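You operate a simulated robot arm through the tools that you are given. There is no shell and no other tool.

You run a simulated robot arm. Do the job below in one go: nothing can be reset, and whatever is moved stays where it is left.

JOB
Set pressure and flow by the job card and run its cylinder out once.
Fine: green fill button first, till its lamp lights; then pressure by the display, then that port's flow knob; hold that port's orange button once, till the rod meets its mark; touch no other port.

The check looks at the end state, three seconds after you hand in, the way a careful person would. Anything else that was tipped, shoved, dropped, spilled or broken makes it a failure.

ROBOT AND FRAMES
A 7-joint arm with a four-finger gripper, fixed in place. Base frame: the origin is on the floor under the middle of its stand, x ahead of it, y to its left, z up. Readings come in mm, rad, newtons and seconds.
It reaches about 1223 mm from its shoulder. Its first joint turns from -1.204 to 3.002 rad. Payload 3.67 kg.
The tool frame sits at the grasp point between the pads (the TCP): z along the fingers, y along the line on which they close. The tips reach 28 mm beyond it. The gripper opens to 112 mm; its body begins 73 mm behind the TCP.
Orientation is that of the tool frame in the base frame, as [roll, pitch, yaw] about the fixed x, y, z axes, in that order (R = Rz(yaw) Ry(pitch) Rx(roll)). With the fingers straight down and closing along the base's y, the tool's x points along the base's -x, its y along +y and its z along -z.

CONTROLS
- The arm moves only by the tool arm_command. Its argument "plan" is a list of rows, each a list of 7 numbers: the shift along the base's x, y, z in m, then the turn, a rotation vector about the base's x, y, z in rad, then the opening, from 0 (shut) to 1 (fully open). In form: [[tx, ty, tz, rx, ry, rz, hand], ...]. A call has 1 to 20 rows; each row shifts and turns the commanded pose from where the row before left it. A row lasts 0.2 s, in which the tool goes at most 50 mm and 0.15 rad; a call with a longer step from one row to the next is refused whole, and so is a gripper value outside its range. A pose out of reach is approached as far as the arm can. The call stops where the force on the tool passes 40 N (or 10 N more than at its start, if that is more) or the arm is blocked; 0.2 s more then pass. Each finger travels about 102.5 mm/s and halts on what it meets, pressing with about 24 N; the grip force reading is that of the motor and also rises with nothing between the fingers. The clock runs only during rows and for 0.2 s after the last one: add rows that do not move to give the fingers time. It gives the time, the measured TCP pose, the force on the tool (base axes), the opening and the grip force at its end, in the units of the frame above (readings bear some noise), with the torque about the TCP (base axes, N m) and any sound that the robot's microphone picked up, and new pictures: "show" is both (left out), scene, wrist or none.
- Cameras (640 x 400 px; columns grow to the right, rows downward): "scene" is fixed at [399.7, 500.7, 1675.8]; the picture's right is [-0.93, -0.36, 0.00], its down [-0.16, 0.41, -0.90] and it looks along [0.32, -0.84, -0.44] (base axes); focal length 321 px, centre (320, 200). "wrist" rides on the gripper at [60, -18, -104] in the tool frame; the picture's right is [0.29, 0.96, 0.00], its down [-0.80, 0.24, -0.55] and it looks along [-0.53, 0.16, 0.83] (tool axes); focal length 234 px, centre (320, 200). There is no depth. A picture from a camera that has moved, and an enlarged one, comes with that camera's place and axes in the base frame and with its lens.
- move_column(by): slides the trunk up (or, below 0, down) by that many mm; the arm rides with it, the base frame stays. It gives what a move gives, with no picture.
- close_up(camera, box): a new picture of the part [left, top, right, bottom] of that camera's present view, enlarged. The clock stands still meanwhile.
- sign_off(): hands the job in; it is judged then, once.

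Nothing tells you positions but the pictures and the camera data. Unless the task says otherwise, let go and move clear before handing in.

The tools are called after "Call:" as name(argument=value, ...) on one line, values as JSON. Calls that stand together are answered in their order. arm_command: Moves the arm, as the interface text tells. Its arguments: {"type":"object","properties":{"plan":{"type":"array","items":{"type":"array","items":{"type":"number"}}},"show":{"type":"string","enum":["both","scene","wrist","none"]}},"required":["plan"]} The other tools are called the same way: move_column (by) moves the trunk up or down; close_up (camera, box) takes an enlarged picture of a part of a camera's view; sign_off () hands the job in.

At the start:

```text
t: 0.0
tool_pos: [462.5, -573.2, 1269.6]
tool_rot: [3.13, -0.001, 3.132]
ft_force: [0.8, 0.4, 0.0]
ft_torque: [0.0, 0.0, 0.02]
finger_gap: 111.9
grip_force: 0.1
trunk travel left (down, up): [-625.0, 215.0]
```

scene: 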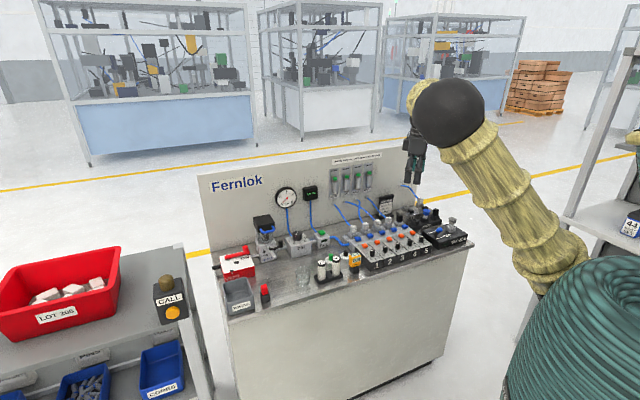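
wrist: 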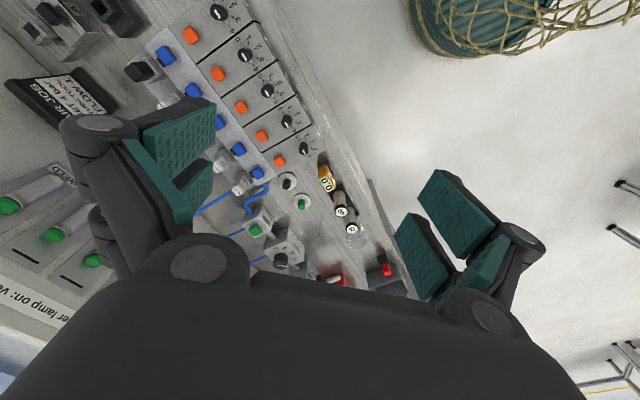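

I see a Fernlok pneumatic bench with a backboard, gauges, a five-port valve panel with orange buttons and a job card. I'll take close-ups first to read the card, labels and controls.

Call:
close_up(camera="scene", box=[340, 180, 480, 270])

Call:
close_up(camera="scene", box=[240, 170, 360, 290])

Call:
close_up(camera="wrist", box=[0, 0, 320, 300])

Call:
close_up(camera="scene", box=[320, 145, 400, 225])

```text
4.44 times, centred on (410, 225) of scene
camera zoom: at [399.7, 500.7, 1675.8], right [-0.93, -0.36, 0.0], down [-0.16, 0.41, -0.9], along [0.32, -0.84, -0.44], focal length 1426 px, centre (-80, 89)
```

zoom: 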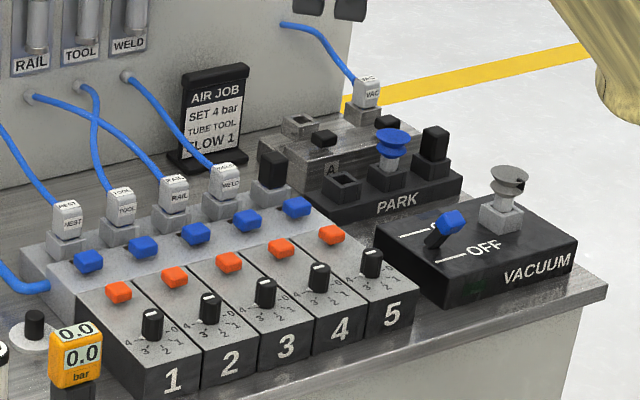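

```text
3.33 times, centred on (300, 230) of scene
camera zoom: at [399.7, 500.7, 1675.8], right [-0.93, -0.36, 0.0], down [-0.16, 0.41, -0.9], along [0.32, -0.84, -0.44], focal length 1069 px, centre (387, 100)
```

zoom: 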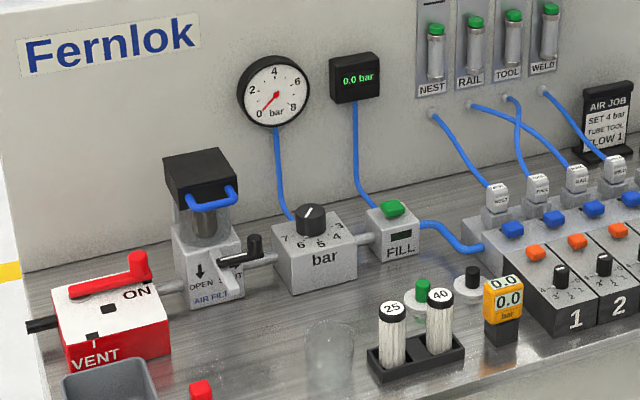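

```text
1.33 times, centred on (160, 150) of wrist
camera zoom: at [403.0, -591.6, 1373.7], right [-0.28, 0.96, 0.01], down [0.8, 0.22, 0.56], along [0.53, 0.17, -0.83], focal length 312 px, centre (533, 267)
```

zoom: 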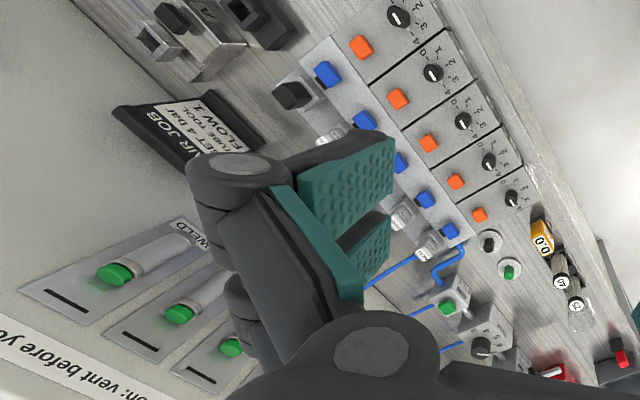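

```text
5.00 times, centred on (360, 185) of scene
camera zoom: at [399.7, 500.7, 1675.8], right [-0.93, -0.36, 0.0], down [-0.16, 0.41, -0.9], along [0.32, -0.84, -0.44], focal length 1604 px, centre (120, 275)
```

zoom: 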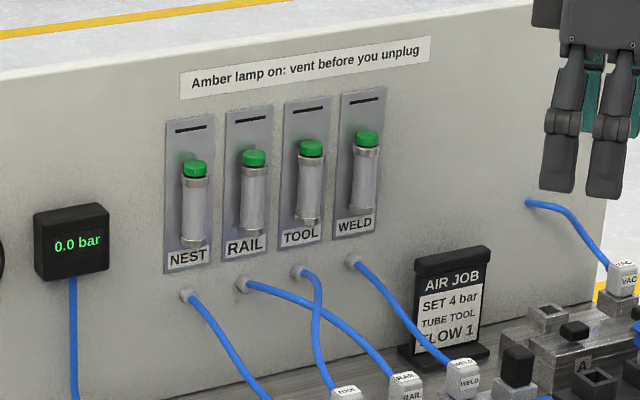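

The card says: set 4 bar, tube TOOL, flow 1. The TOOL tube seems to end at port 2. The bench is turned about 45° to the base, so I'll turn the wrist to face the backboard and look more closely before touching anything.

Call:
arm_command(plan=[[0.032, 0.018, -0.005, 0, 0, -0.128, 1], [0.032, 0.018, -0.005, 0, 0, -0.128, 1], [0.032, 0.018, -0.005, 0, 0, -0.128, 1], [0.032, 0.018, -0.005, 0, 0, -0.128, 1], [0.032, 0.018, -0.005, 0, 0, -0.128, 1], [0.032, 0.018, -0.005, 0, 0, -0.128, 1], [0, 0, 0, 0, 0, 0, 1]])

```text
t: 1.2
tool_pos: [610.0, -499.2, 1160.6]
tool_rot: [-3.075, -0.127, 2.492]
ft_force: [-0.5, 0.3, 0.4]
ft_torque: [-0.01, 0.0, 0.03]
finger_gap: 111.8
grip_force: 0.1
trunk travel left (down, up): [-625.0, 215.0]
stopped in row 5: the arm was blocked; the commanded pose is now the measured one
camera wrist: at [567.3, -479.9, 1272.2], right [0.35, 0.94, -0.03], down [0.85, -0.3, 0.43], along [0.4, -0.17, -0.9], focal length 234 px, centre (320, 200)
```

scene: 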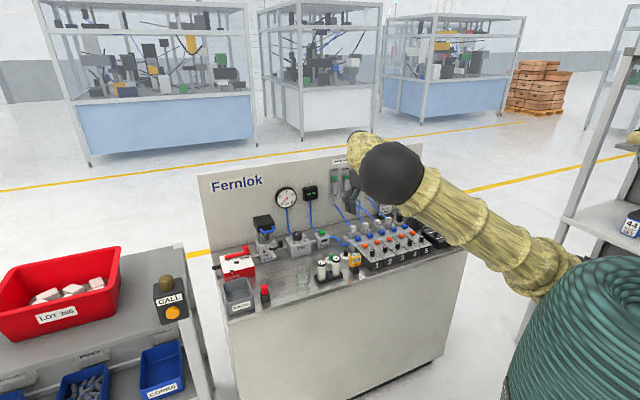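
wrist: 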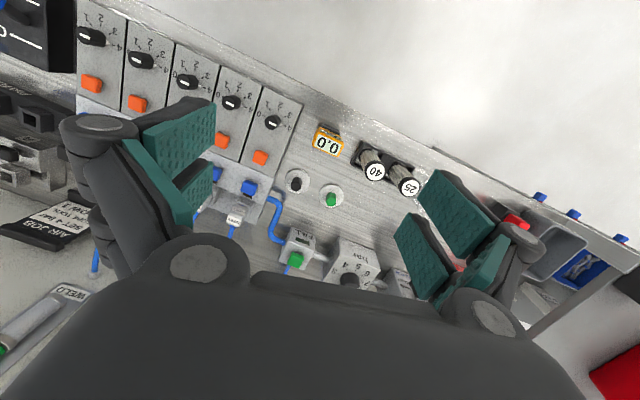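

The wrist now faces the bench, but the arm stopped short with the tool slightly tilted, probably at a joint or reach limit. The fill button looks to be near (826,-631,922) and port 2's orange button near (583,-657,905). I'll level the tool in small steps to learn what limits the arm.

Call:
arm_command(plan=[[0, 0, 0, -0.012, -0.07, 0, 1], [0, 0, 0, -0.012, -0.07, 0, 1], [0, 0, 0, 0, 0, 0, 1]], show="scene")

Call:
close_up(camera="wrist", box=[80, 0, 320, 150])

Call:
close_up(camera="wrist", box=[220, 100, 460, 300])

```text
t: 2.0
tool_pos: [606.0, -505.9, 1145.8]
tool_rot: [-3.132, -0.023, 2.476]
ft_force: [1.0, 0.0, 0.8]
ft_torque: [0.0, 0.0, 0.02]
finger_gap: 112.0
grip_force: 0.1
trunk travel left (down, up): [-625.0, 215.0]
```

scene: 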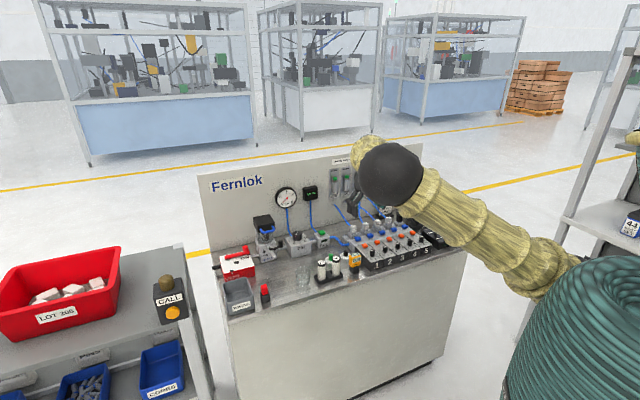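

```text
2.67 times, centred on (200, 75) of wrist
camera zoom: at [550.6, -486.3, 1251.0], right [0.37, 0.93, 0.0], down [0.79, -0.31, 0.53], along [0.49, -0.2, -0.85], focal length 624 px, centre (640, 533)
```

zoom: 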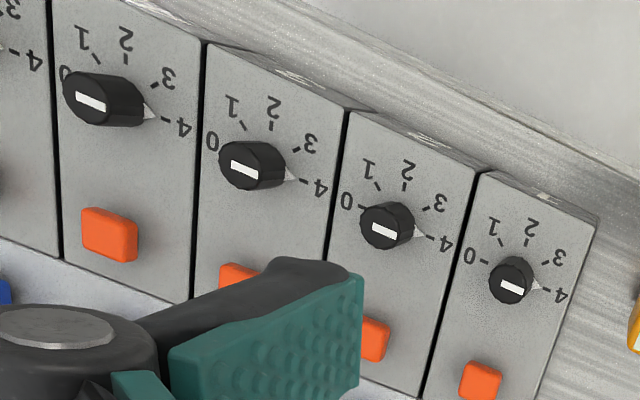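

```text
2.00 times, centred on (340, 200) of wrist
camera zoom: at [550.6, -486.3, 1251.0], right [0.37, 0.93, 0.0], down [0.79, -0.31, 0.53], along [0.49, -0.2, -0.85], focal length 468 px, centre (280, 200)
```

zoom: 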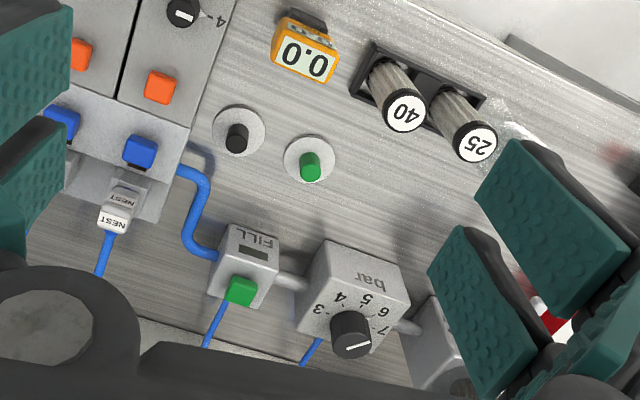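

All the flow knobs sit at 4, and going to 1 means turning counter-clockwise (seen from above) by about 135°. I'll now lower a little and reach out toward the FILL block to see how far the arm goes with the tool vertical.

Call:
arm_command(plan=[[0.02, -0.01, -0.02, 0, 0, 0, 1], [0.02, -0.01, -0.02, 0, 0, 0, 1], [0.02, -0.01, -0.02, 0, 0, 0, 1], [0.02, -0.01, -0.01, 0, 0, 0, 1], [0, 0, 0, 0, 0, 0, 1], [0, 0, 0, 0, 0, 0, 1]])

```text
t: 3.4
tool_pos: [691.9, -539.0, 1091.5]
tool_rot: [-3.14, -0.002, 2.496]
ft_force: [-0.1, -0.7, -0.6]
ft_torque: [-0.01, 0.02, -0.02]
finger_gap: 111.8
grip_force: 0.0
trunk travel left (down, up): [-625.0, 215.0]
camera wrist: at [634.3, -517.9, 1196.0], right [0.35, 0.94, 0.0], down [0.78, -0.29, 0.55], along [0.52, -0.19, -0.83], focal length 234 px, centre (320, 200)
```

scene: 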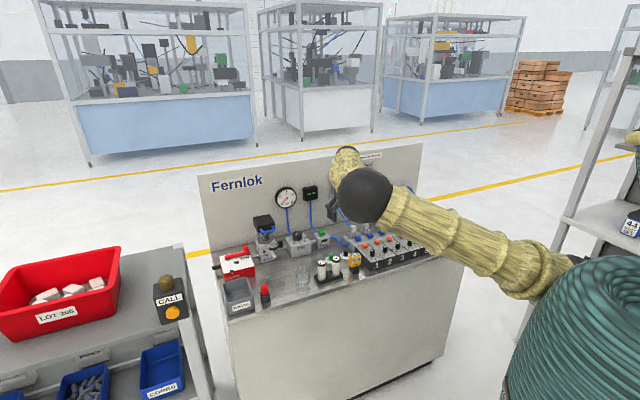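
wrist: 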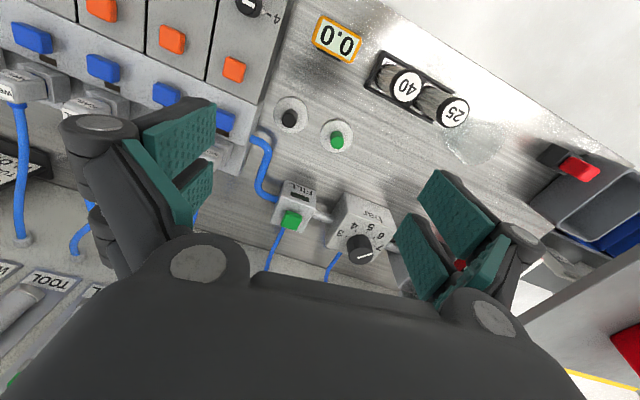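

The tool is level again and the move went fine, so I'll continue outward to above the FILL button at about (826,-631). I'll align the tool with the bench, shut the fingers to use as a poker, and stay well above everything.

Call:
arm_command(plan=[[0.02, -0.015, -0.005, 0, 0, -0.028, 0.6], [0.02, -0.015, -0.005, 0, 0, -0.028, 0.3], [0.02, -0.015, -0.005, 0, 0, -0.028, 0], [0.02, -0.015, -0.005, 0, 0, -0.028, 0], [0.02, -0.015, -0.005, 0, 0, 0, 0], [0, 0, 0, 0, 0, 0, 0], [0, 0, 0, 0, 0, 0, 0]])

```text
t: 5.0
tool_pos: [789.5, -615.2, 1062.9]
tool_rot: [-3.14, -0.002, 2.384]
ft_force: [0.0, 0.4, 0.2]
ft_torque: [0.02, 0.03, 0.01]
finger_gap: 0.0
grip_force: 24.1
trunk travel left (down, up): [-625.0, 215.0]
camera wrist: at [733.8, -587.9, 1166.8], right [0.45, 0.89, 0.0], down [0.75, -0.37, 0.55], along [0.49, -0.25, -0.83], focal length 234 px, centre (320, 200)
```

scene: 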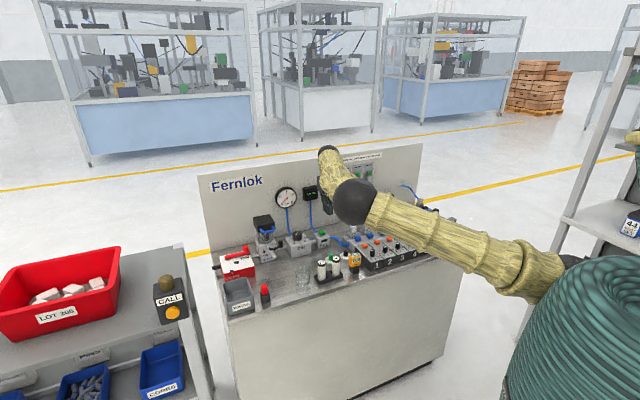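
wrist: 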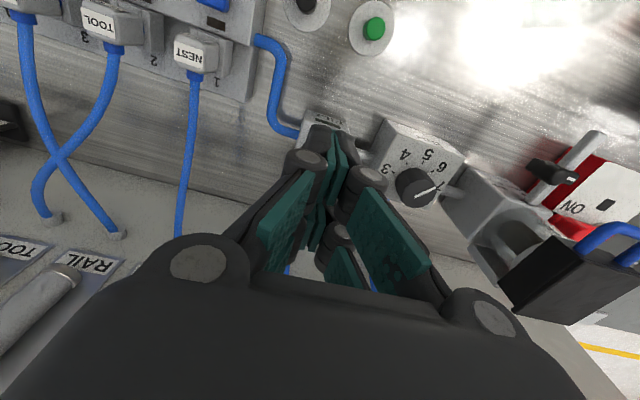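

The arm reaches the FILL area with the tool vertical. I'll take close-ups to check the socket numbers, the bar knob, the FILL block and the fingers.

Call:
close_up(camera="wrist", box=[0, 0, 260, 160])

Call:
close_up(camera="wrist", box=[260, 90, 480, 230])

Call:
close_up(camera="scene", box=[270, 170, 400, 260])

```text
2.46 times, centred on (130, 80) of wrist
camera zoom: at [733.8, -587.9, 1166.8], right [0.45, 0.89, 0.0], down [0.75, -0.37, 0.55], along [0.49, -0.25, -0.83], focal length 576 px, centre (788, 495)
```

zoom: 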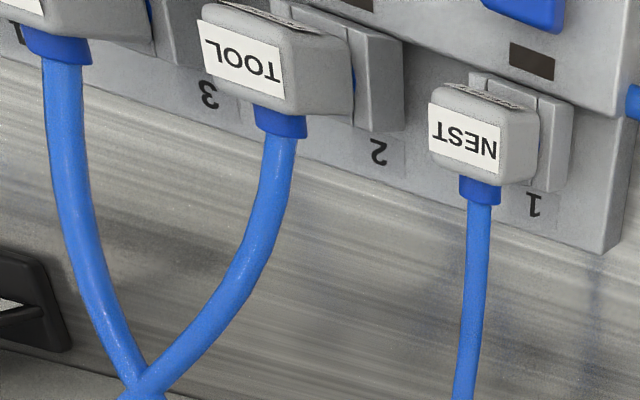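

```text
2.86 times, centred on (370, 160) of wrist
camera zoom: at [733.8, -587.9, 1166.8], right [0.45, 0.89, 0.0], down [0.75, -0.37, 0.55], along [0.49, -0.25, -0.83], focal length 669 px, centre (177, 314)
```

zoom: 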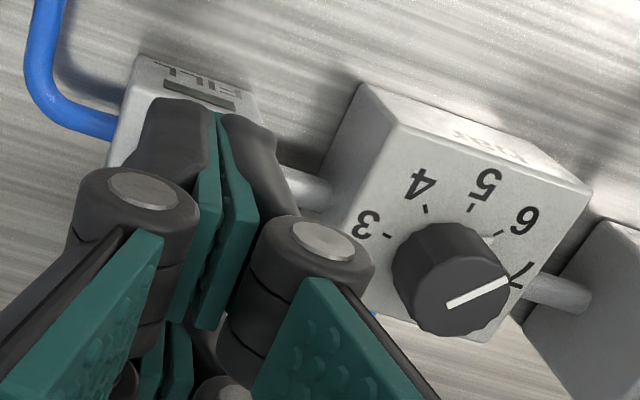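

```text
4.44 times, centred on (335, 215) of scene
camera zoom: at [399.7, 500.7, 1675.8], right [-0.93, -0.36, 0.0], down [-0.16, 0.41, -0.9], along [0.32, -0.84, -0.44], focal length 1426 px, centre (253, 133)
```

zoom: 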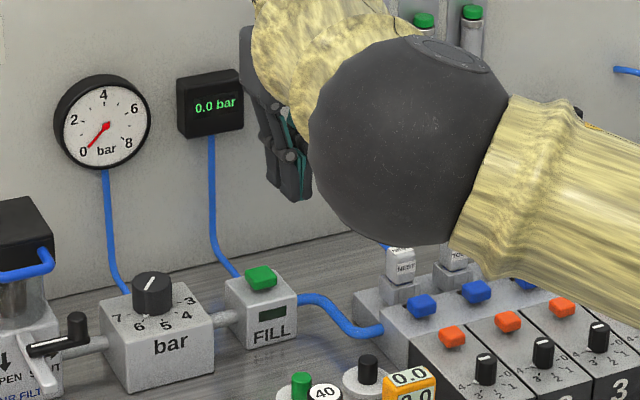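

Sockets confirmed: the TOOL plug is in socket 2. The bar knob's pointer sits near 7 and the FILL lamp is dark. I'll move over the fill button, about (829,-635,918), with shut fingers and stop some 20 mm above it to check alignment.

Call:
arm_command(plan=[[0.013, -0.007, -0.01, 0, 0, 0, 0], [0.013, -0.007, -0.02, 0, 0, 0, 0], [0.013, -0.007, -0.02, 0, 0, 0, 0], [0, 0, -0.025, 0, 0, 0, 0], [0, 0, -0.02, 0, 0, 0, 0], [0, 0, 0, 0, 0, 0, 0], [0, 0, 0, 0, 0, 0, 0]])

Call:
close_up(camera="scene", box=[270, 170, 400, 260])

Call:
close_up(camera="wrist", box=[220, 60, 440, 200])

```text
t: 6.6
tool_pos: [830.6, -633.1, 970.2]
tool_rot: [-3.141, -0.002, 2.385]
ft_force: [-0.8, 0.1, 0.5]
ft_torque: [0.0, 0.04, 0.0]
finger_gap: 0.0
grip_force: 24.0
trunk travel left (down, up): [-625.0, 215.0]
camera wrist: at [775.1, -605.6, 1073.6], right [0.45, 0.89, 0.0], down [0.75, -0.37, 0.55], along [0.49, -0.25, -0.83], focal length 234 px, centre (320, 200)
```

scene: 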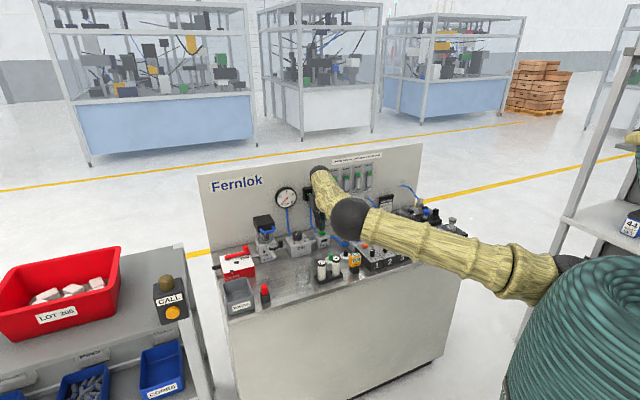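
wrist: 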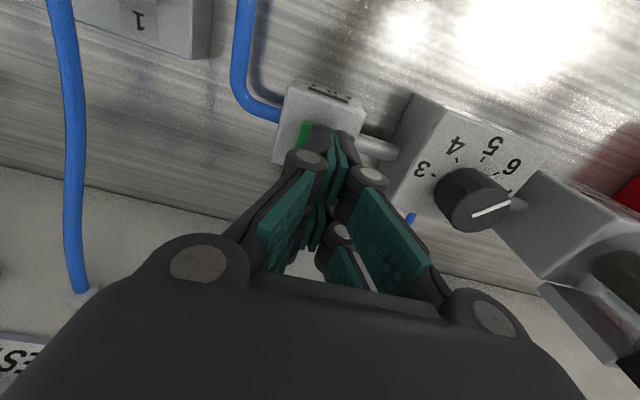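

```text
4.44 times, centred on (335, 215) of scene
camera zoom: at [399.7, 500.7, 1675.8], right [-0.93, -0.36, 0.0], down [-0.16, 0.41, -0.9], along [0.32, -0.84, -0.44], focal length 1426 px, centre (253, 133)
```

zoom: 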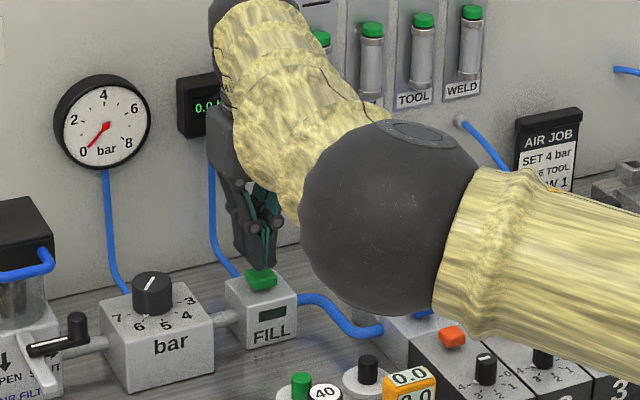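

```text
2.86 times, centred on (330, 130) of wrist
camera zoom: at [775.1, -605.6, 1073.6], right [0.45, 0.89, 0.0], down [0.75, -0.37, 0.55], along [0.49, -0.25, -0.83], focal length 669 px, centre (291, 400)
```

zoom: 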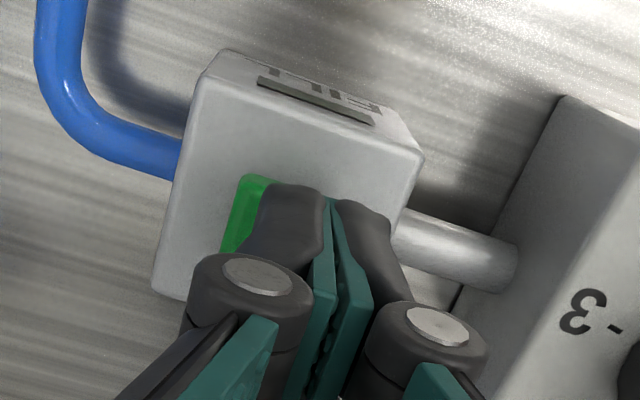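

The shut fingertips sit right over the green fill button, but the elbow ball hangs low over the bench items. I'll raise the trunk and lower the arm by the same amount, to lift the elbow before descending.

Call:
move_column(by=100)

Call:
arm_command(plan=[[0, 0, -0.02, 0, 0, 0, 0], [0, 0, -0.02, 0, 0, 0, 0], [0, 0, -0.02, 0, 0, 0, 0], [0, 0, -0.02, 0, 0, 0, 0], [0, 0, -0.02, 0, 0, 0, 0], [0, 0, 0, 0, 0, 0, 0], [0, 0, 0, 0, 0, 0, 0]])

Call:
close_up(camera="scene", box=[270, 170, 400, 260])

```text
t: 7.9
tool_pos: [830.6, -633.4, 1069.5]
tool_rot: [-3.139, -0.002, 2.384]
ft_force: [-0.1, 0.6, -0.4]
ft_torque: [-0.02, -0.04, 0.01]
finger_gap: 0.0
grip_force: 24.3
trunk travel left (down, up): [-725.0, 115.0]
```

```text
t: 9.5
tool_pos: [830.5, -633.2, 969.0]
tool_rot: [-3.14, -0.001, 2.384]
ft_force: [0.0, 0.4, 0.2]
ft_torque: [-0.02, 0.07, -0.02]
finger_gap: 0.2
grip_force: 24.2
trunk travel left (down, up): [-725.0, 115.0]
camera wrist: at [775.7, -605.4, 1073.0], right [0.45, 0.89, 0.0], down [0.75, -0.37, 0.55], along [0.49, -0.25, -0.83], focal length 234 px, centre (320, 200)
```

scene: 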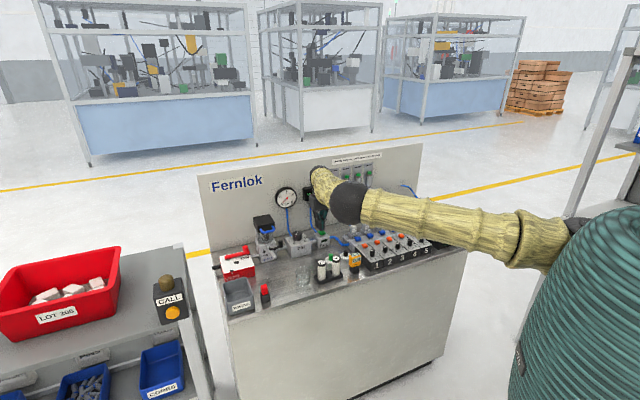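
wrist: 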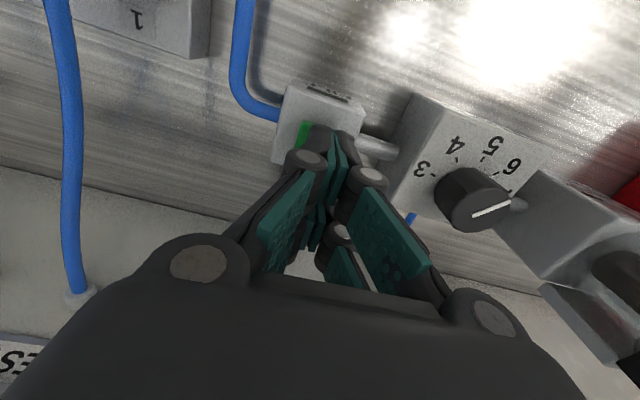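

```text
4.44 times, centred on (335, 215) of scene
camera zoom: at [399.7, 500.7, 1675.8], right [-0.93, -0.36, 0.0], down [-0.16, 0.41, -0.9], along [0.32, -0.84, -0.44], focal length 1426 px, centre (253, 133)
```

zoom: 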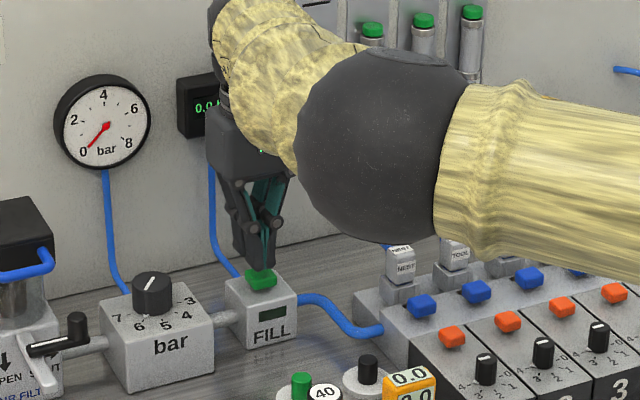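

The elbow is now well clear and the fingertips sit over the button. I'll press down gently in small steps, watching the force and the FILL lamp.

Call:
arm_command(plan=[[-0.002, 0.001, -0.006, 0, 0, 0, 0], [-0.002, 0.001, -0.006, 0, 0, 0, 0], [0, 0, -0.004, 0, 0, 0, 0], [0, 0, -0.003, 0, 0, 0, 0], [0, 0, -0.002, 0, 0, 0, 0], [0, 0, -0.002, 0, 0, 0, 0], [0, 0, 0, 0, 0, 0, 0]], show="none")

Call:
close_up(camera="scene", box=[270, 170, 400, 260])

Call:
close_up(camera="wrist", box=[220, 60, 440, 200])

```text
t: 11.1
tool_pos: [826.1, -630.0, 948.2]
tool_rot: [-3.141, -0.001, 2.383]
ft_force: [3.3, -2.8, 11.6]
ft_torque: [-0.05, -0.1, 0.0]
finger_gap: 6.1
grip_force: 35.5
trunk travel left (down, up): [-725.0, 115.0]
heard: click
```

```text
4.44 times, centred on (335, 215) of scene
camera zoom: at [399.7, 500.7, 1675.8], right [-0.93, -0.36, 0.0], down [-0.16, 0.41, -0.9], along [0.32, -0.84, -0.44], focal length 1426 px, centre (253, 133)
```

zoom: 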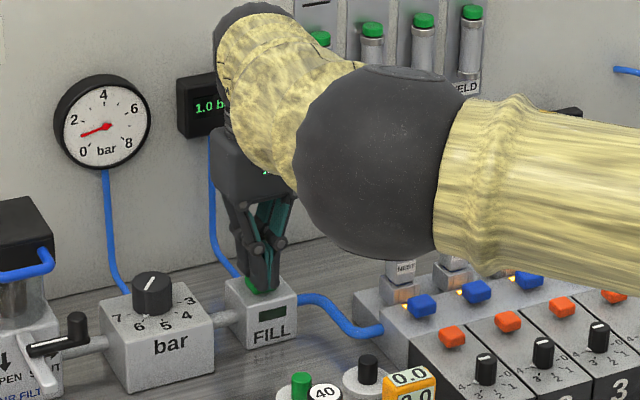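

```text
2.86 times, centred on (330, 130) of wrist
camera zoom: at [770.0, -602.4, 1052.4], right [0.45, 0.89, 0.0], down [0.74, -0.37, 0.55], along [0.49, -0.25, -0.83], focal length 669 px, centre (291, 400)
```

zoom: 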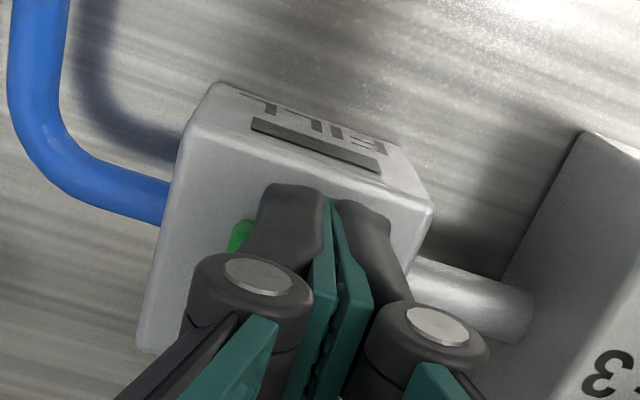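

The button clicked and pressure is building: the display reads 1.0 bar and the amber port lamps are on. I'll keep holding and watch for the FILL lamp.

Call:
arm_command(plan=[[0, 0, 0, 0, 0, 0, 0], [0, 0, 0, 0, 0, 0, 0], [0, 0, 0, 0, 0, 0, 0], [0, 0, 0, 0, 0, 0, 0], [0, 0, 0, 0, 0, 0, 0], [0, 0, 0, 0, 0, 0, 0]], show="none")

Call:
close_up(camera="scene", box=[270, 170, 400, 260])

```text
t: 12.5
tool_pos: [825.8, -629.7, 947.6]
tool_rot: [-3.14, 0.0, 2.385]
ft_force: [4.1, -3.1, 14.6]
ft_torque: [-0.06, -0.16, -0.03]
finger_gap: 6.2
grip_force: 35.8
trunk travel left (down, up): [-725.0, 115.0]
```

```text
4.44 times, centred on (335, 215) of scene
camera zoom: at [399.7, 500.7, 1675.8], right [-0.93, -0.36, 0.0], down [-0.16, 0.41, -0.9], along [0.32, -0.84, -0.44], focal length 1426 px, centre (253, 133)
```

zoom: 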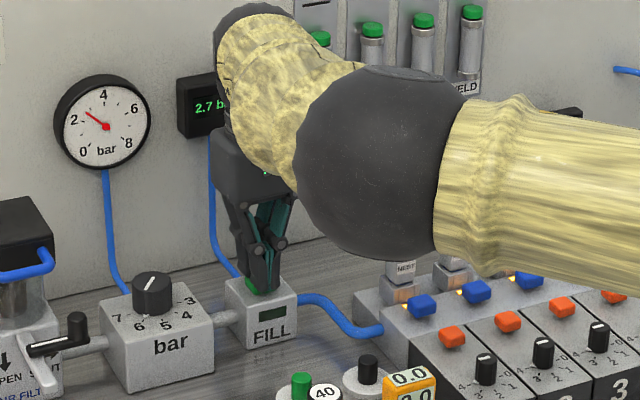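

The display climbs (2.7 bar) and the lamp is still dark, so I'll keep holding.

Call:
arm_command(plan=[[0, 0, 0, 0, 0, 0, 0], [0, 0, 0, 0, 0, 0, 0], [0, 0, 0, 0, 0, 0, 0], [0, 0, 0, 0, 0, 0, 0], [0, 0, 0, 0, 0, 0, 0], [0, 0, 0, 0, 0, 0, 0], [0, 0, 0, 0, 0, 0, 0], [0, 0, 0, 0, 0, 0, 0]], show="none")

Call:
close_up(camera="scene", box=[270, 170, 400, 260])

```text
t: 14.3
tool_pos: [824.7, -629.4, 947.3]
tool_rot: [-3.14, -0.001, 2.383]
ft_force: [1.6, -1.6, 14.9]
ft_torque: [-0.05, -0.06, -0.03]
finger_gap: 5.9
grip_force: 36.5
trunk travel left (down, up): [-725.0, 115.0]
```

```text
4.44 times, centred on (335, 215) of scene
camera zoom: at [399.7, 500.7, 1675.8], right [-0.93, -0.36, 0.0], down [-0.16, 0.41, -0.9], along [0.32, -0.84, -0.44], focal length 1426 px, centre (253, 133)
```

zoom: 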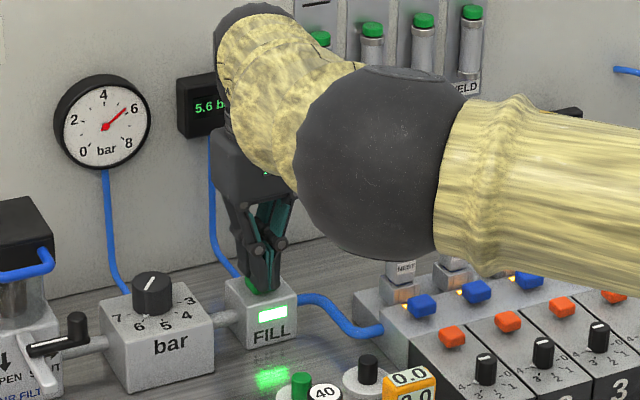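

The FILL lamp is lit (5.6 bar), so I'll release the button straight up and look at the settled pressure and the bar knob.

Call:
arm_command(plan=[[0, 0, 0.01, 0, 0, 0, 0], [0, 0, 0.02, 0, 0, 0, 0], [0, 0, 0.03, 0, 0, 0, 0], [0, 0, 0.03, 0, 0, 0, 0], [0, 0, 0.02, 0, 0, 0, 0.3], [0, 0, 0, 0, 0, 0, 0.5], [0, 0, 0, 0, 0, 0, 0.5], [0, 0, 0, 0, 0, 0, 0.5]])

Call:
close_up(camera="scene", box=[270, 170, 400, 260])

Call:
close_up(camera="wrist", box=[300, 60, 520, 220])

```text
t: 16.1
tool_pos: [825.3, -631.9, 1055.0]
tool_rot: [-3.141, -0.001, 2.382]
ft_force: [0.7, 0.1, 0.6]
ft_torque: [-0.01, 0.0, 0.0]
finger_gap: 56.1
grip_force: 0.0
trunk travel left (down, up): [-725.0, 115.0]
camera wrist: at [769.9, -603.7, 1159.7], right [0.45, 0.89, 0.0], down [0.75, -0.37, 0.55], along [0.49, -0.25, -0.83], focal length 234 px, centre (320, 200)
```

scene: 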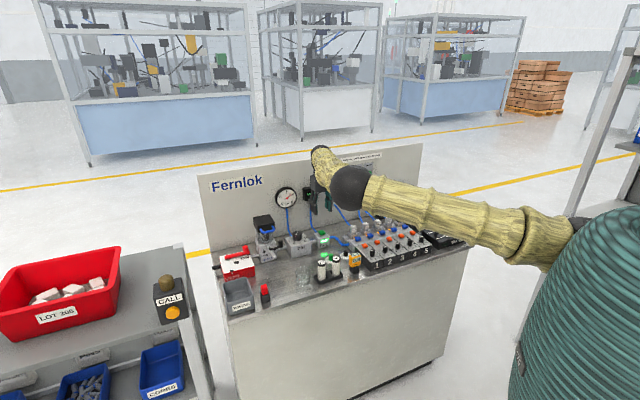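
wrist: 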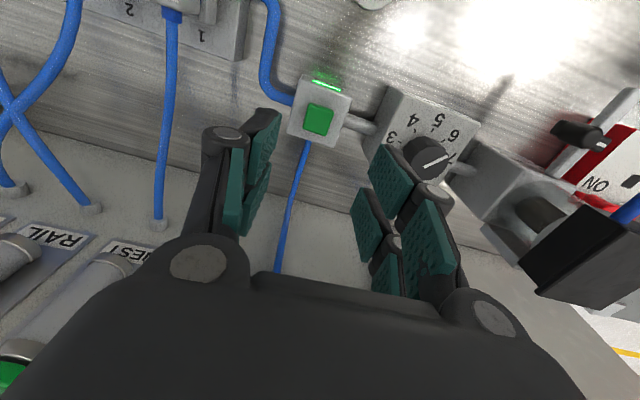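

```text
4.44 times, centred on (335, 215) of scene
camera zoom: at [399.7, 500.7, 1675.8], right [-0.93, -0.36, 0.0], down [-0.16, 0.41, -0.9], along [0.32, -0.84, -0.44], focal length 1426 px, centre (253, 133)
```

zoom: 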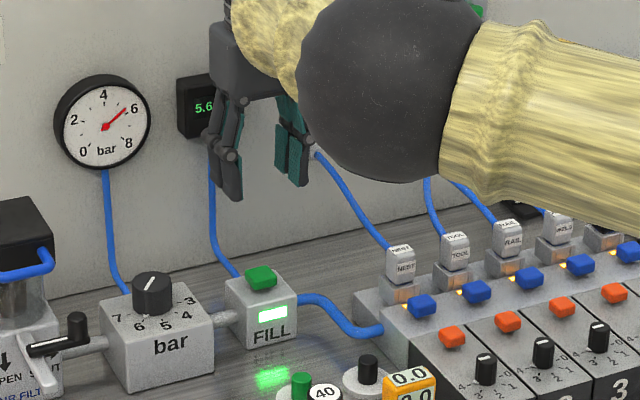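

```text
2.50 times, centred on (410, 140) of wrist
camera zoom: at [769.9, -603.7, 1159.7], right [0.45, 0.89, 0.0], down [0.75, -0.37, 0.55], along [0.49, -0.25, -0.83], focal length 585 px, centre (95, 350)
```

zoom: 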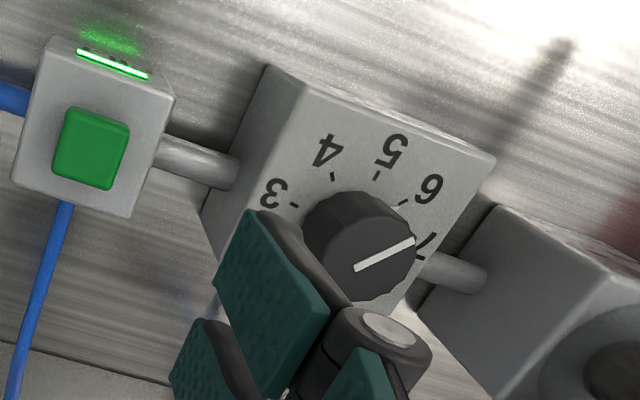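

Fill is done and the display reads 5.6 bar, with the knob pointer between 5 and 6, so 4 bar needs roughly a 72° counter-clockwise turn. I'll move above the bar knob, about (909,-548), with the fingers partly open and check alignment.

Call:
arm_command(plan=[[0.0166, 0.0166, 0, 0, 0, 0, 0.58], [0.0166, 0.0166, 0, 0, 0, 0, 0.58], [0.0166, 0.0166, 0, 0, 0, 0, 0.58], [0.0166, 0.0166, -0.008, 0, 0, 0, 0.58], [0.0166, 0.0166, -0.008, 0, 0, 0, 0.58], [0, 0, -0.008, 0, 0, 0, 0.58], [0, 0, 0, 0, 0, 0, 0.58], [0, 0, 0, 0, 0, 0, 0.58]])

Call:
close_up(camera="scene", box=[250, 170, 380, 260])

Call:
close_up(camera="wrist", box=[220, 80, 420, 220])

```text
t: 17.9
tool_pos: [910.8, -547.9, 1030.5]
tool_rot: [3.141, -0.003, 2.383]
ft_force: [-0.2, 0.1, -1.0]
ft_torque: [0.01, 0.02, 0.01]
finger_gap: 64.8
grip_force: 0.1
trunk travel left (down, up): [-725.0, 115.0]
camera wrist: at [854.2, -520.0, 1135.5], right [0.45, 0.89, 0.0], down [0.75, -0.37, 0.55], along [0.49, -0.25, -0.83], focal length 234 px, centre (320, 200)
```

scene: 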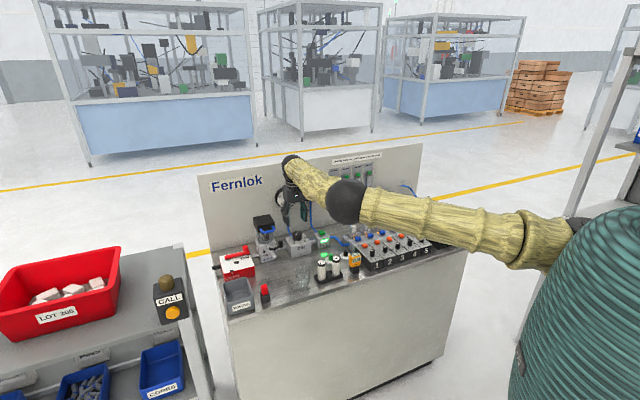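
wrist: 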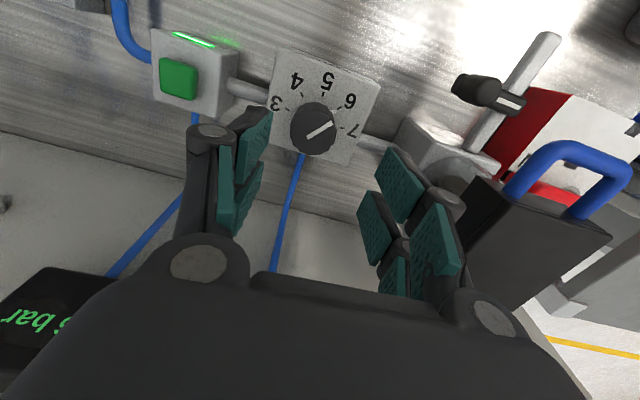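

```text
4.44 times, centred on (315, 215) of scene
camera zoom: at [399.7, 500.7, 1675.8], right [-0.93, -0.36, 0.0], down [-0.16, 0.41, -0.9], along [0.32, -0.84, -0.44], focal length 1426 px, centre (342, 133)
```

zoom: 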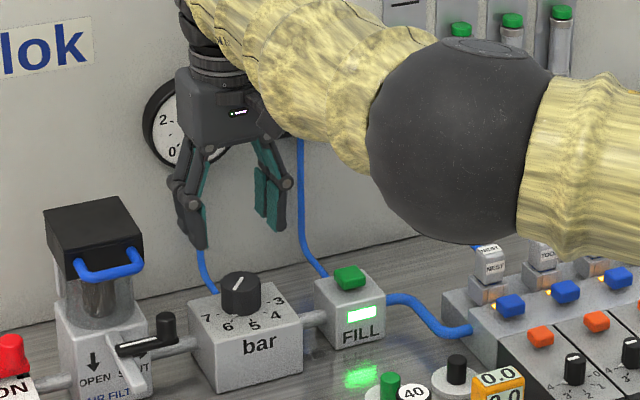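

```text
2.86 times, centred on (320, 150) of wrist
camera zoom: at [854.2, -520.0, 1135.5], right [0.45, 0.89, 0.0], down [0.75, -0.37, 0.55], along [0.49, -0.25, -0.83], focal length 669 px, centre (320, 343)
```

zoom: 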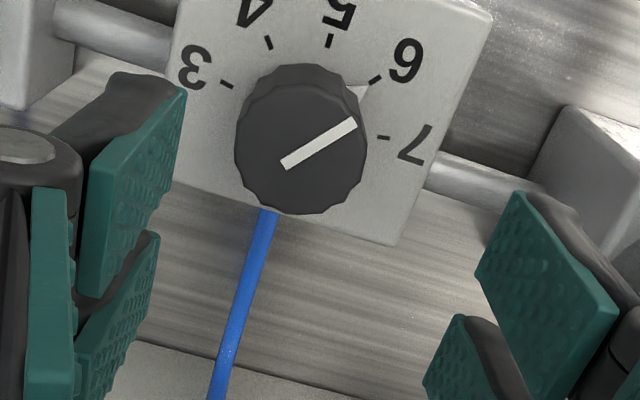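

The wrist view puts the knob about 6 mm off along the closing axis, near (906.5,-553), with its pointer just short of 6. I'll correct for that and lower most of the way, then check again.

Call:
arm_command(plan=[[-0.0045, -0.005, -0.01, 0, 0, 0, 0.58], [0, 0, -0.02, 0, 0, 0, 0.58], [0, 0, -0.02, 0, 0, 0, 0.58], [0, 0, -0.015, 0, 0, 0, 0.58], [0, 0, 0, 0, 0, 0, 0.58], [0, 0, 0, 0, 0, 0, 0.58]], show="wrist")

Call:
close_up(camera="scene", box=[250, 170, 380, 260])

Call:
close_up(camera="wrist", box=[220, 80, 420, 220])

```text
t: 19.3
tool_pos: [905.6, -553.0, 966.4]
tool_rot: [-3.139, -0.003, 2.384]
ft_force: [0.1, -0.8, 0.6]
ft_torque: [-0.03, 0.01, 0.0]
finger_gap: 64.8
grip_force: 0.1
trunk travel left (down, up): [-725.0, 115.0]
camera wrist: at [850.4, -525.3, 1070.3], right [0.45, 0.89, 0.0], down [0.75, -0.37, 0.55], along [0.49, -0.25, -0.83], focal length 234 px, centre (320, 200)
```

wrist: 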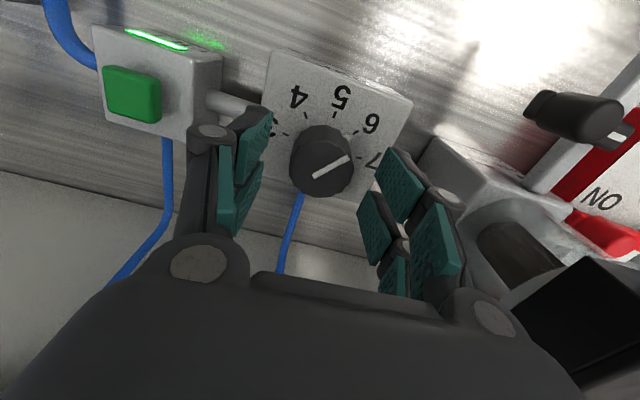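

```text
4.44 times, centred on (315, 215) of scene
camera zoom: at [399.7, 500.7, 1675.8], right [-0.93, -0.36, 0.0], down [-0.16, 0.41, -0.9], along [0.32, -0.84, -0.44], focal length 1426 px, centre (342, 133)
```

zoom: 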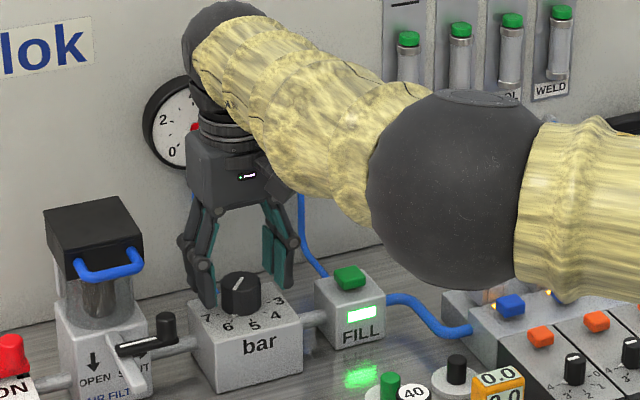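

```text
2.86 times, centred on (320, 150) of wrist
camera zoom: at [850.4, -525.3, 1070.3], right [0.45, 0.89, 0.0], down [0.75, -0.37, 0.55], along [0.49, -0.25, -0.83], focal length 669 px, centre (320, 343)
```

zoom: 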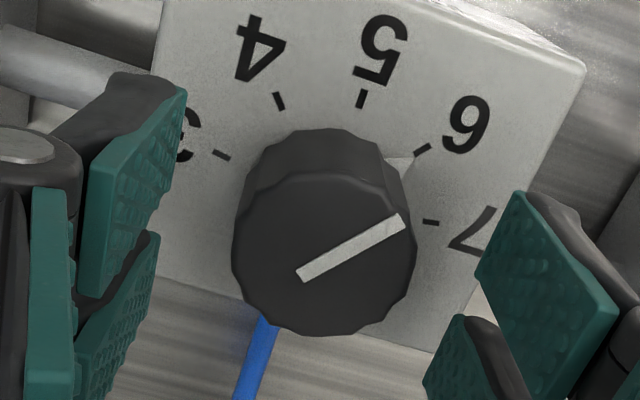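

Alignment looks good: the knob's axis is near (906,-552) with its top at about z 942 and the block at about 913. I'll lower 22 mm and close on the knob.

Call:
arm_command(plan=[[0, 0, -0.008, 0, 0, 0, 0.58], [0, 0, -0.008, 0, 0, 0, 0.58], [0.0005, 0.0005, -0.006, 0, 0, 0, 0.58], [0, 0, 0, 0, 0, 0, 0.58], [0, 0, 0, 0, 0, 0, 0.4], [0, 0, 0, 0, 0, 0, 0.2], [0, 0, 0, 0, 0, 0, 0.1], [0, 0, 0, 0, 0, 0, 0.1]], show="wrist")

Call:
close_up(camera="wrist", box=[220, 80, 420, 220])

```text
t: 21.1
tool_pos: [904.1, -551.1, 946.6]
tool_rot: [-3.139, -0.001, 2.383]
ft_force: [2.1, -4.1, 13.9]
ft_torque: [0.12, 0.33, 0.0]
finger_gap: 36.0
grip_force: 44.5
trunk travel left (down, up): [-725.0, 115.0]
camera wrist: at [849.3, -523.8, 1051.3], right [0.45, 0.89, 0.0], down [0.74, -0.37, 0.55], along [0.49, -0.25, -0.83], focal length 234 px, centre (320, 200)
```

wrist: 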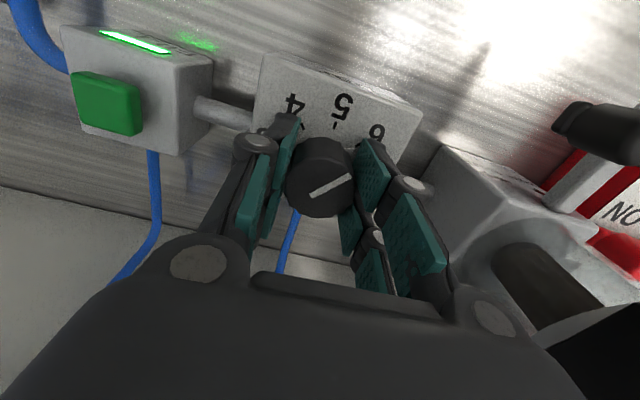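

```text
2.86 times, centred on (320, 150) of wrist
camera zoom: at [849.3, -523.8, 1051.3], right [0.45, 0.89, 0.0], down [0.74, -0.37, 0.55], along [0.49, -0.25, -0.83], focal length 669 px, centre (320, 343)
```

zoom: 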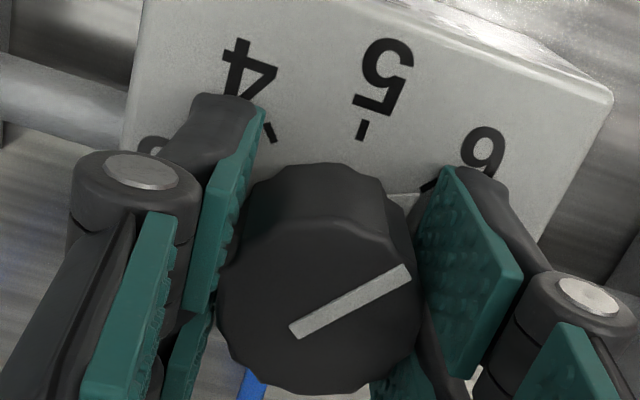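

The grip is on the knob, but there's about 14 N of upward push, so the tips probably touch the block. I'll open slightly, lift 5 mm and re-grip.

Call:
arm_command(plan=[[0, 0, 0, 0, 0, 0, 0.4], [0, 0, 0, 0, 0, 0, 0.45], [0.001, -0.001, 0.006, 0, 0, 0, 0.45], [0, 0, 0, 0, 0, 0, 0.45], [0, 0, 0, 0, 0, 0, 0.25], [0, 0, 0, 0, 0, 0, 0.15], [0, 0, 0, 0, 0, 0, 0.15]], show="wrist")

Call:
close_up(camera="wrist", box=[220, 80, 420, 220])

Call:
close_up(camera="scene", box=[250, 170, 380, 260])

```text
t: 22.7
tool_pos: [904.9, -552.8, 950.4]
tool_rot: [-3.139, -0.001, 2.384]
ft_force: [-2.6, 4.4, -2.7]
ft_torque: [0.08, 0.03, -0.01]
finger_gap: 36.6
grip_force: 45.1
trunk travel left (down, up): [-725.0, 115.0]
camera wrist: at [850.9, -525.2, 1055.5], right [0.45, 0.89, 0.0], down [0.75, -0.37, 0.55], along [0.49, -0.25, -0.83], focal length 234 px, centre (320, 200)
```

wrist: 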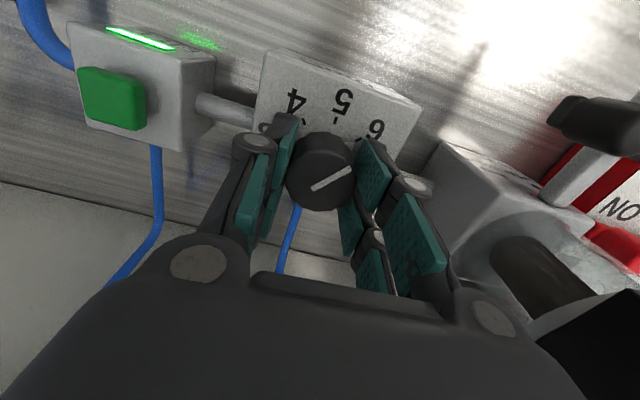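

```text
2.86 times, centred on (320, 150) of wrist
camera zoom: at [850.9, -525.2, 1055.5], right [0.45, 0.89, 0.0], down [0.75, -0.37, 0.55], along [0.49, -0.25, -0.83], focal length 669 px, centre (320, 343)
```

zoom: 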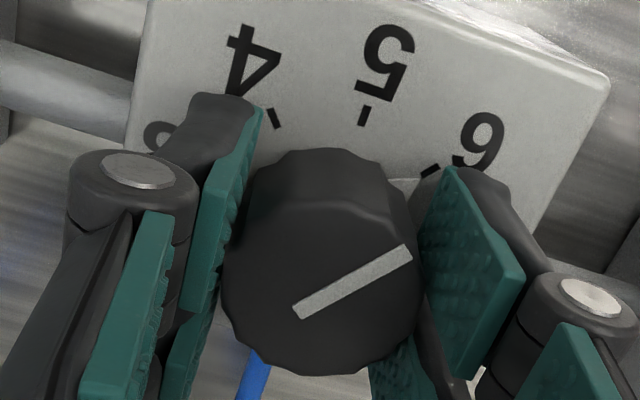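

```text
4.44 times, centred on (315, 215) of scene
camera zoom: at [399.7, 500.7, 1675.8], right [-0.93, -0.36, 0.0], down [-0.16, 0.41, -0.9], along [0.32, -0.84, -0.44], focal length 1426 px, centre (342, 133)
```

zoom: 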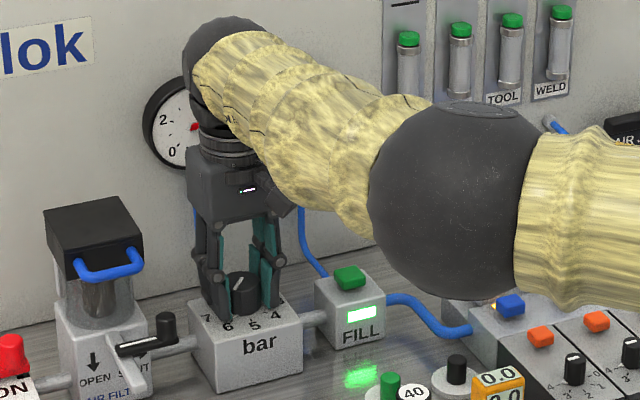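

The vertical load is gone and the grip is square on the knob. I'll twist counter-clockwise by 0.6 rad first and check that the knob follows.

Call:
arm_command(plan=[[0, 0, 0, 0, 0, 0.08, 0.1], [0, 0, 0, 0, 0, 0.1, 0.1], [0, 0, 0, 0, 0, 0.1, 0.1], [0, 0, 0, 0, 0, 0.1, 0.1], [0, 0, 0, 0, 0, 0.1, 0.1], [0, 0, 0, 0, 0, 0.12, 0.1], [0, 0, 0, 0, 0, 0, 0.1], [0, 0, 0, 0, 0, 0, 0.1]], show="wrist")

Call:
close_up(camera="wrist", box=[220, 80, 420, 220])

Call:
close_up(camera="scene", box=[250, 170, 380, 260])

```text
t: 24.5
tool_pos: [906.8, -552.2, 953.1]
tool_rot: [-3.14, -0.003, 2.986]
ft_force: [-6.6, 12.2, -6.1]
ft_torque: [0.52, 0.64, -0.07]
finger_gap: 36.6
grip_force: 45.5
trunk travel left (down, up): [-725.0, 115.0]
camera wrist: at [845.1, -560.7, 1055.5], right [-0.14, 0.99, 0.0], down [0.83, 0.11, 0.55], along [0.55, 0.07, -0.83], focal length 234 px, centre (320, 200)
```

wrist: 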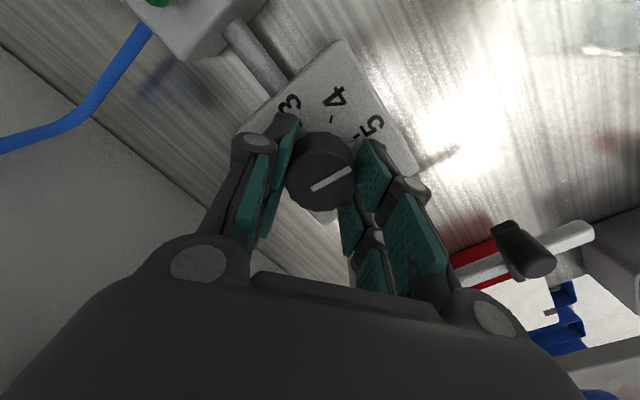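

```text
2.86 times, centred on (320, 150) of wrist
camera zoom: at [845.1, -560.7, 1055.5], right [-0.14, 0.99, 0.0], down [0.83, 0.11, 0.55], along [0.55, 0.07, -0.83], focal length 669 px, centre (320, 343)
```

zoom: 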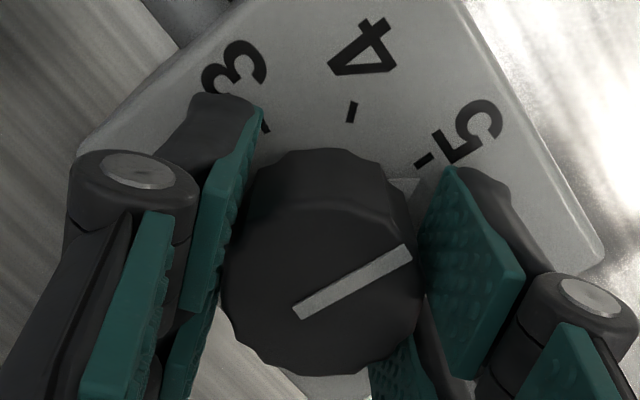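

```text
4.44 times, centred on (315, 215) of scene
camera zoom: at [399.7, 500.7, 1675.8], right [-0.93, -0.36, 0.0], down [-0.16, 0.41, -0.9], along [0.32, -0.84, -0.44], focal length 1426 px, centre (342, 133)
```

zoom: 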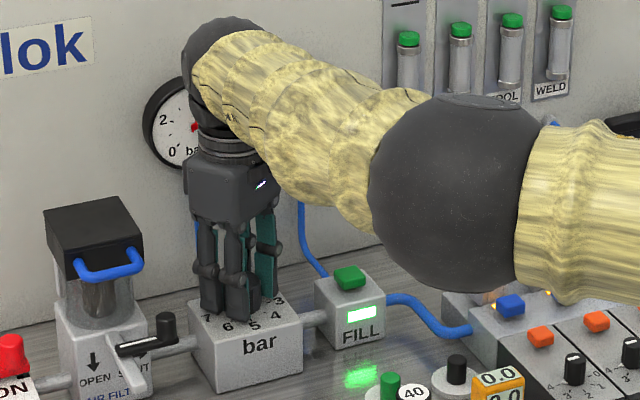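

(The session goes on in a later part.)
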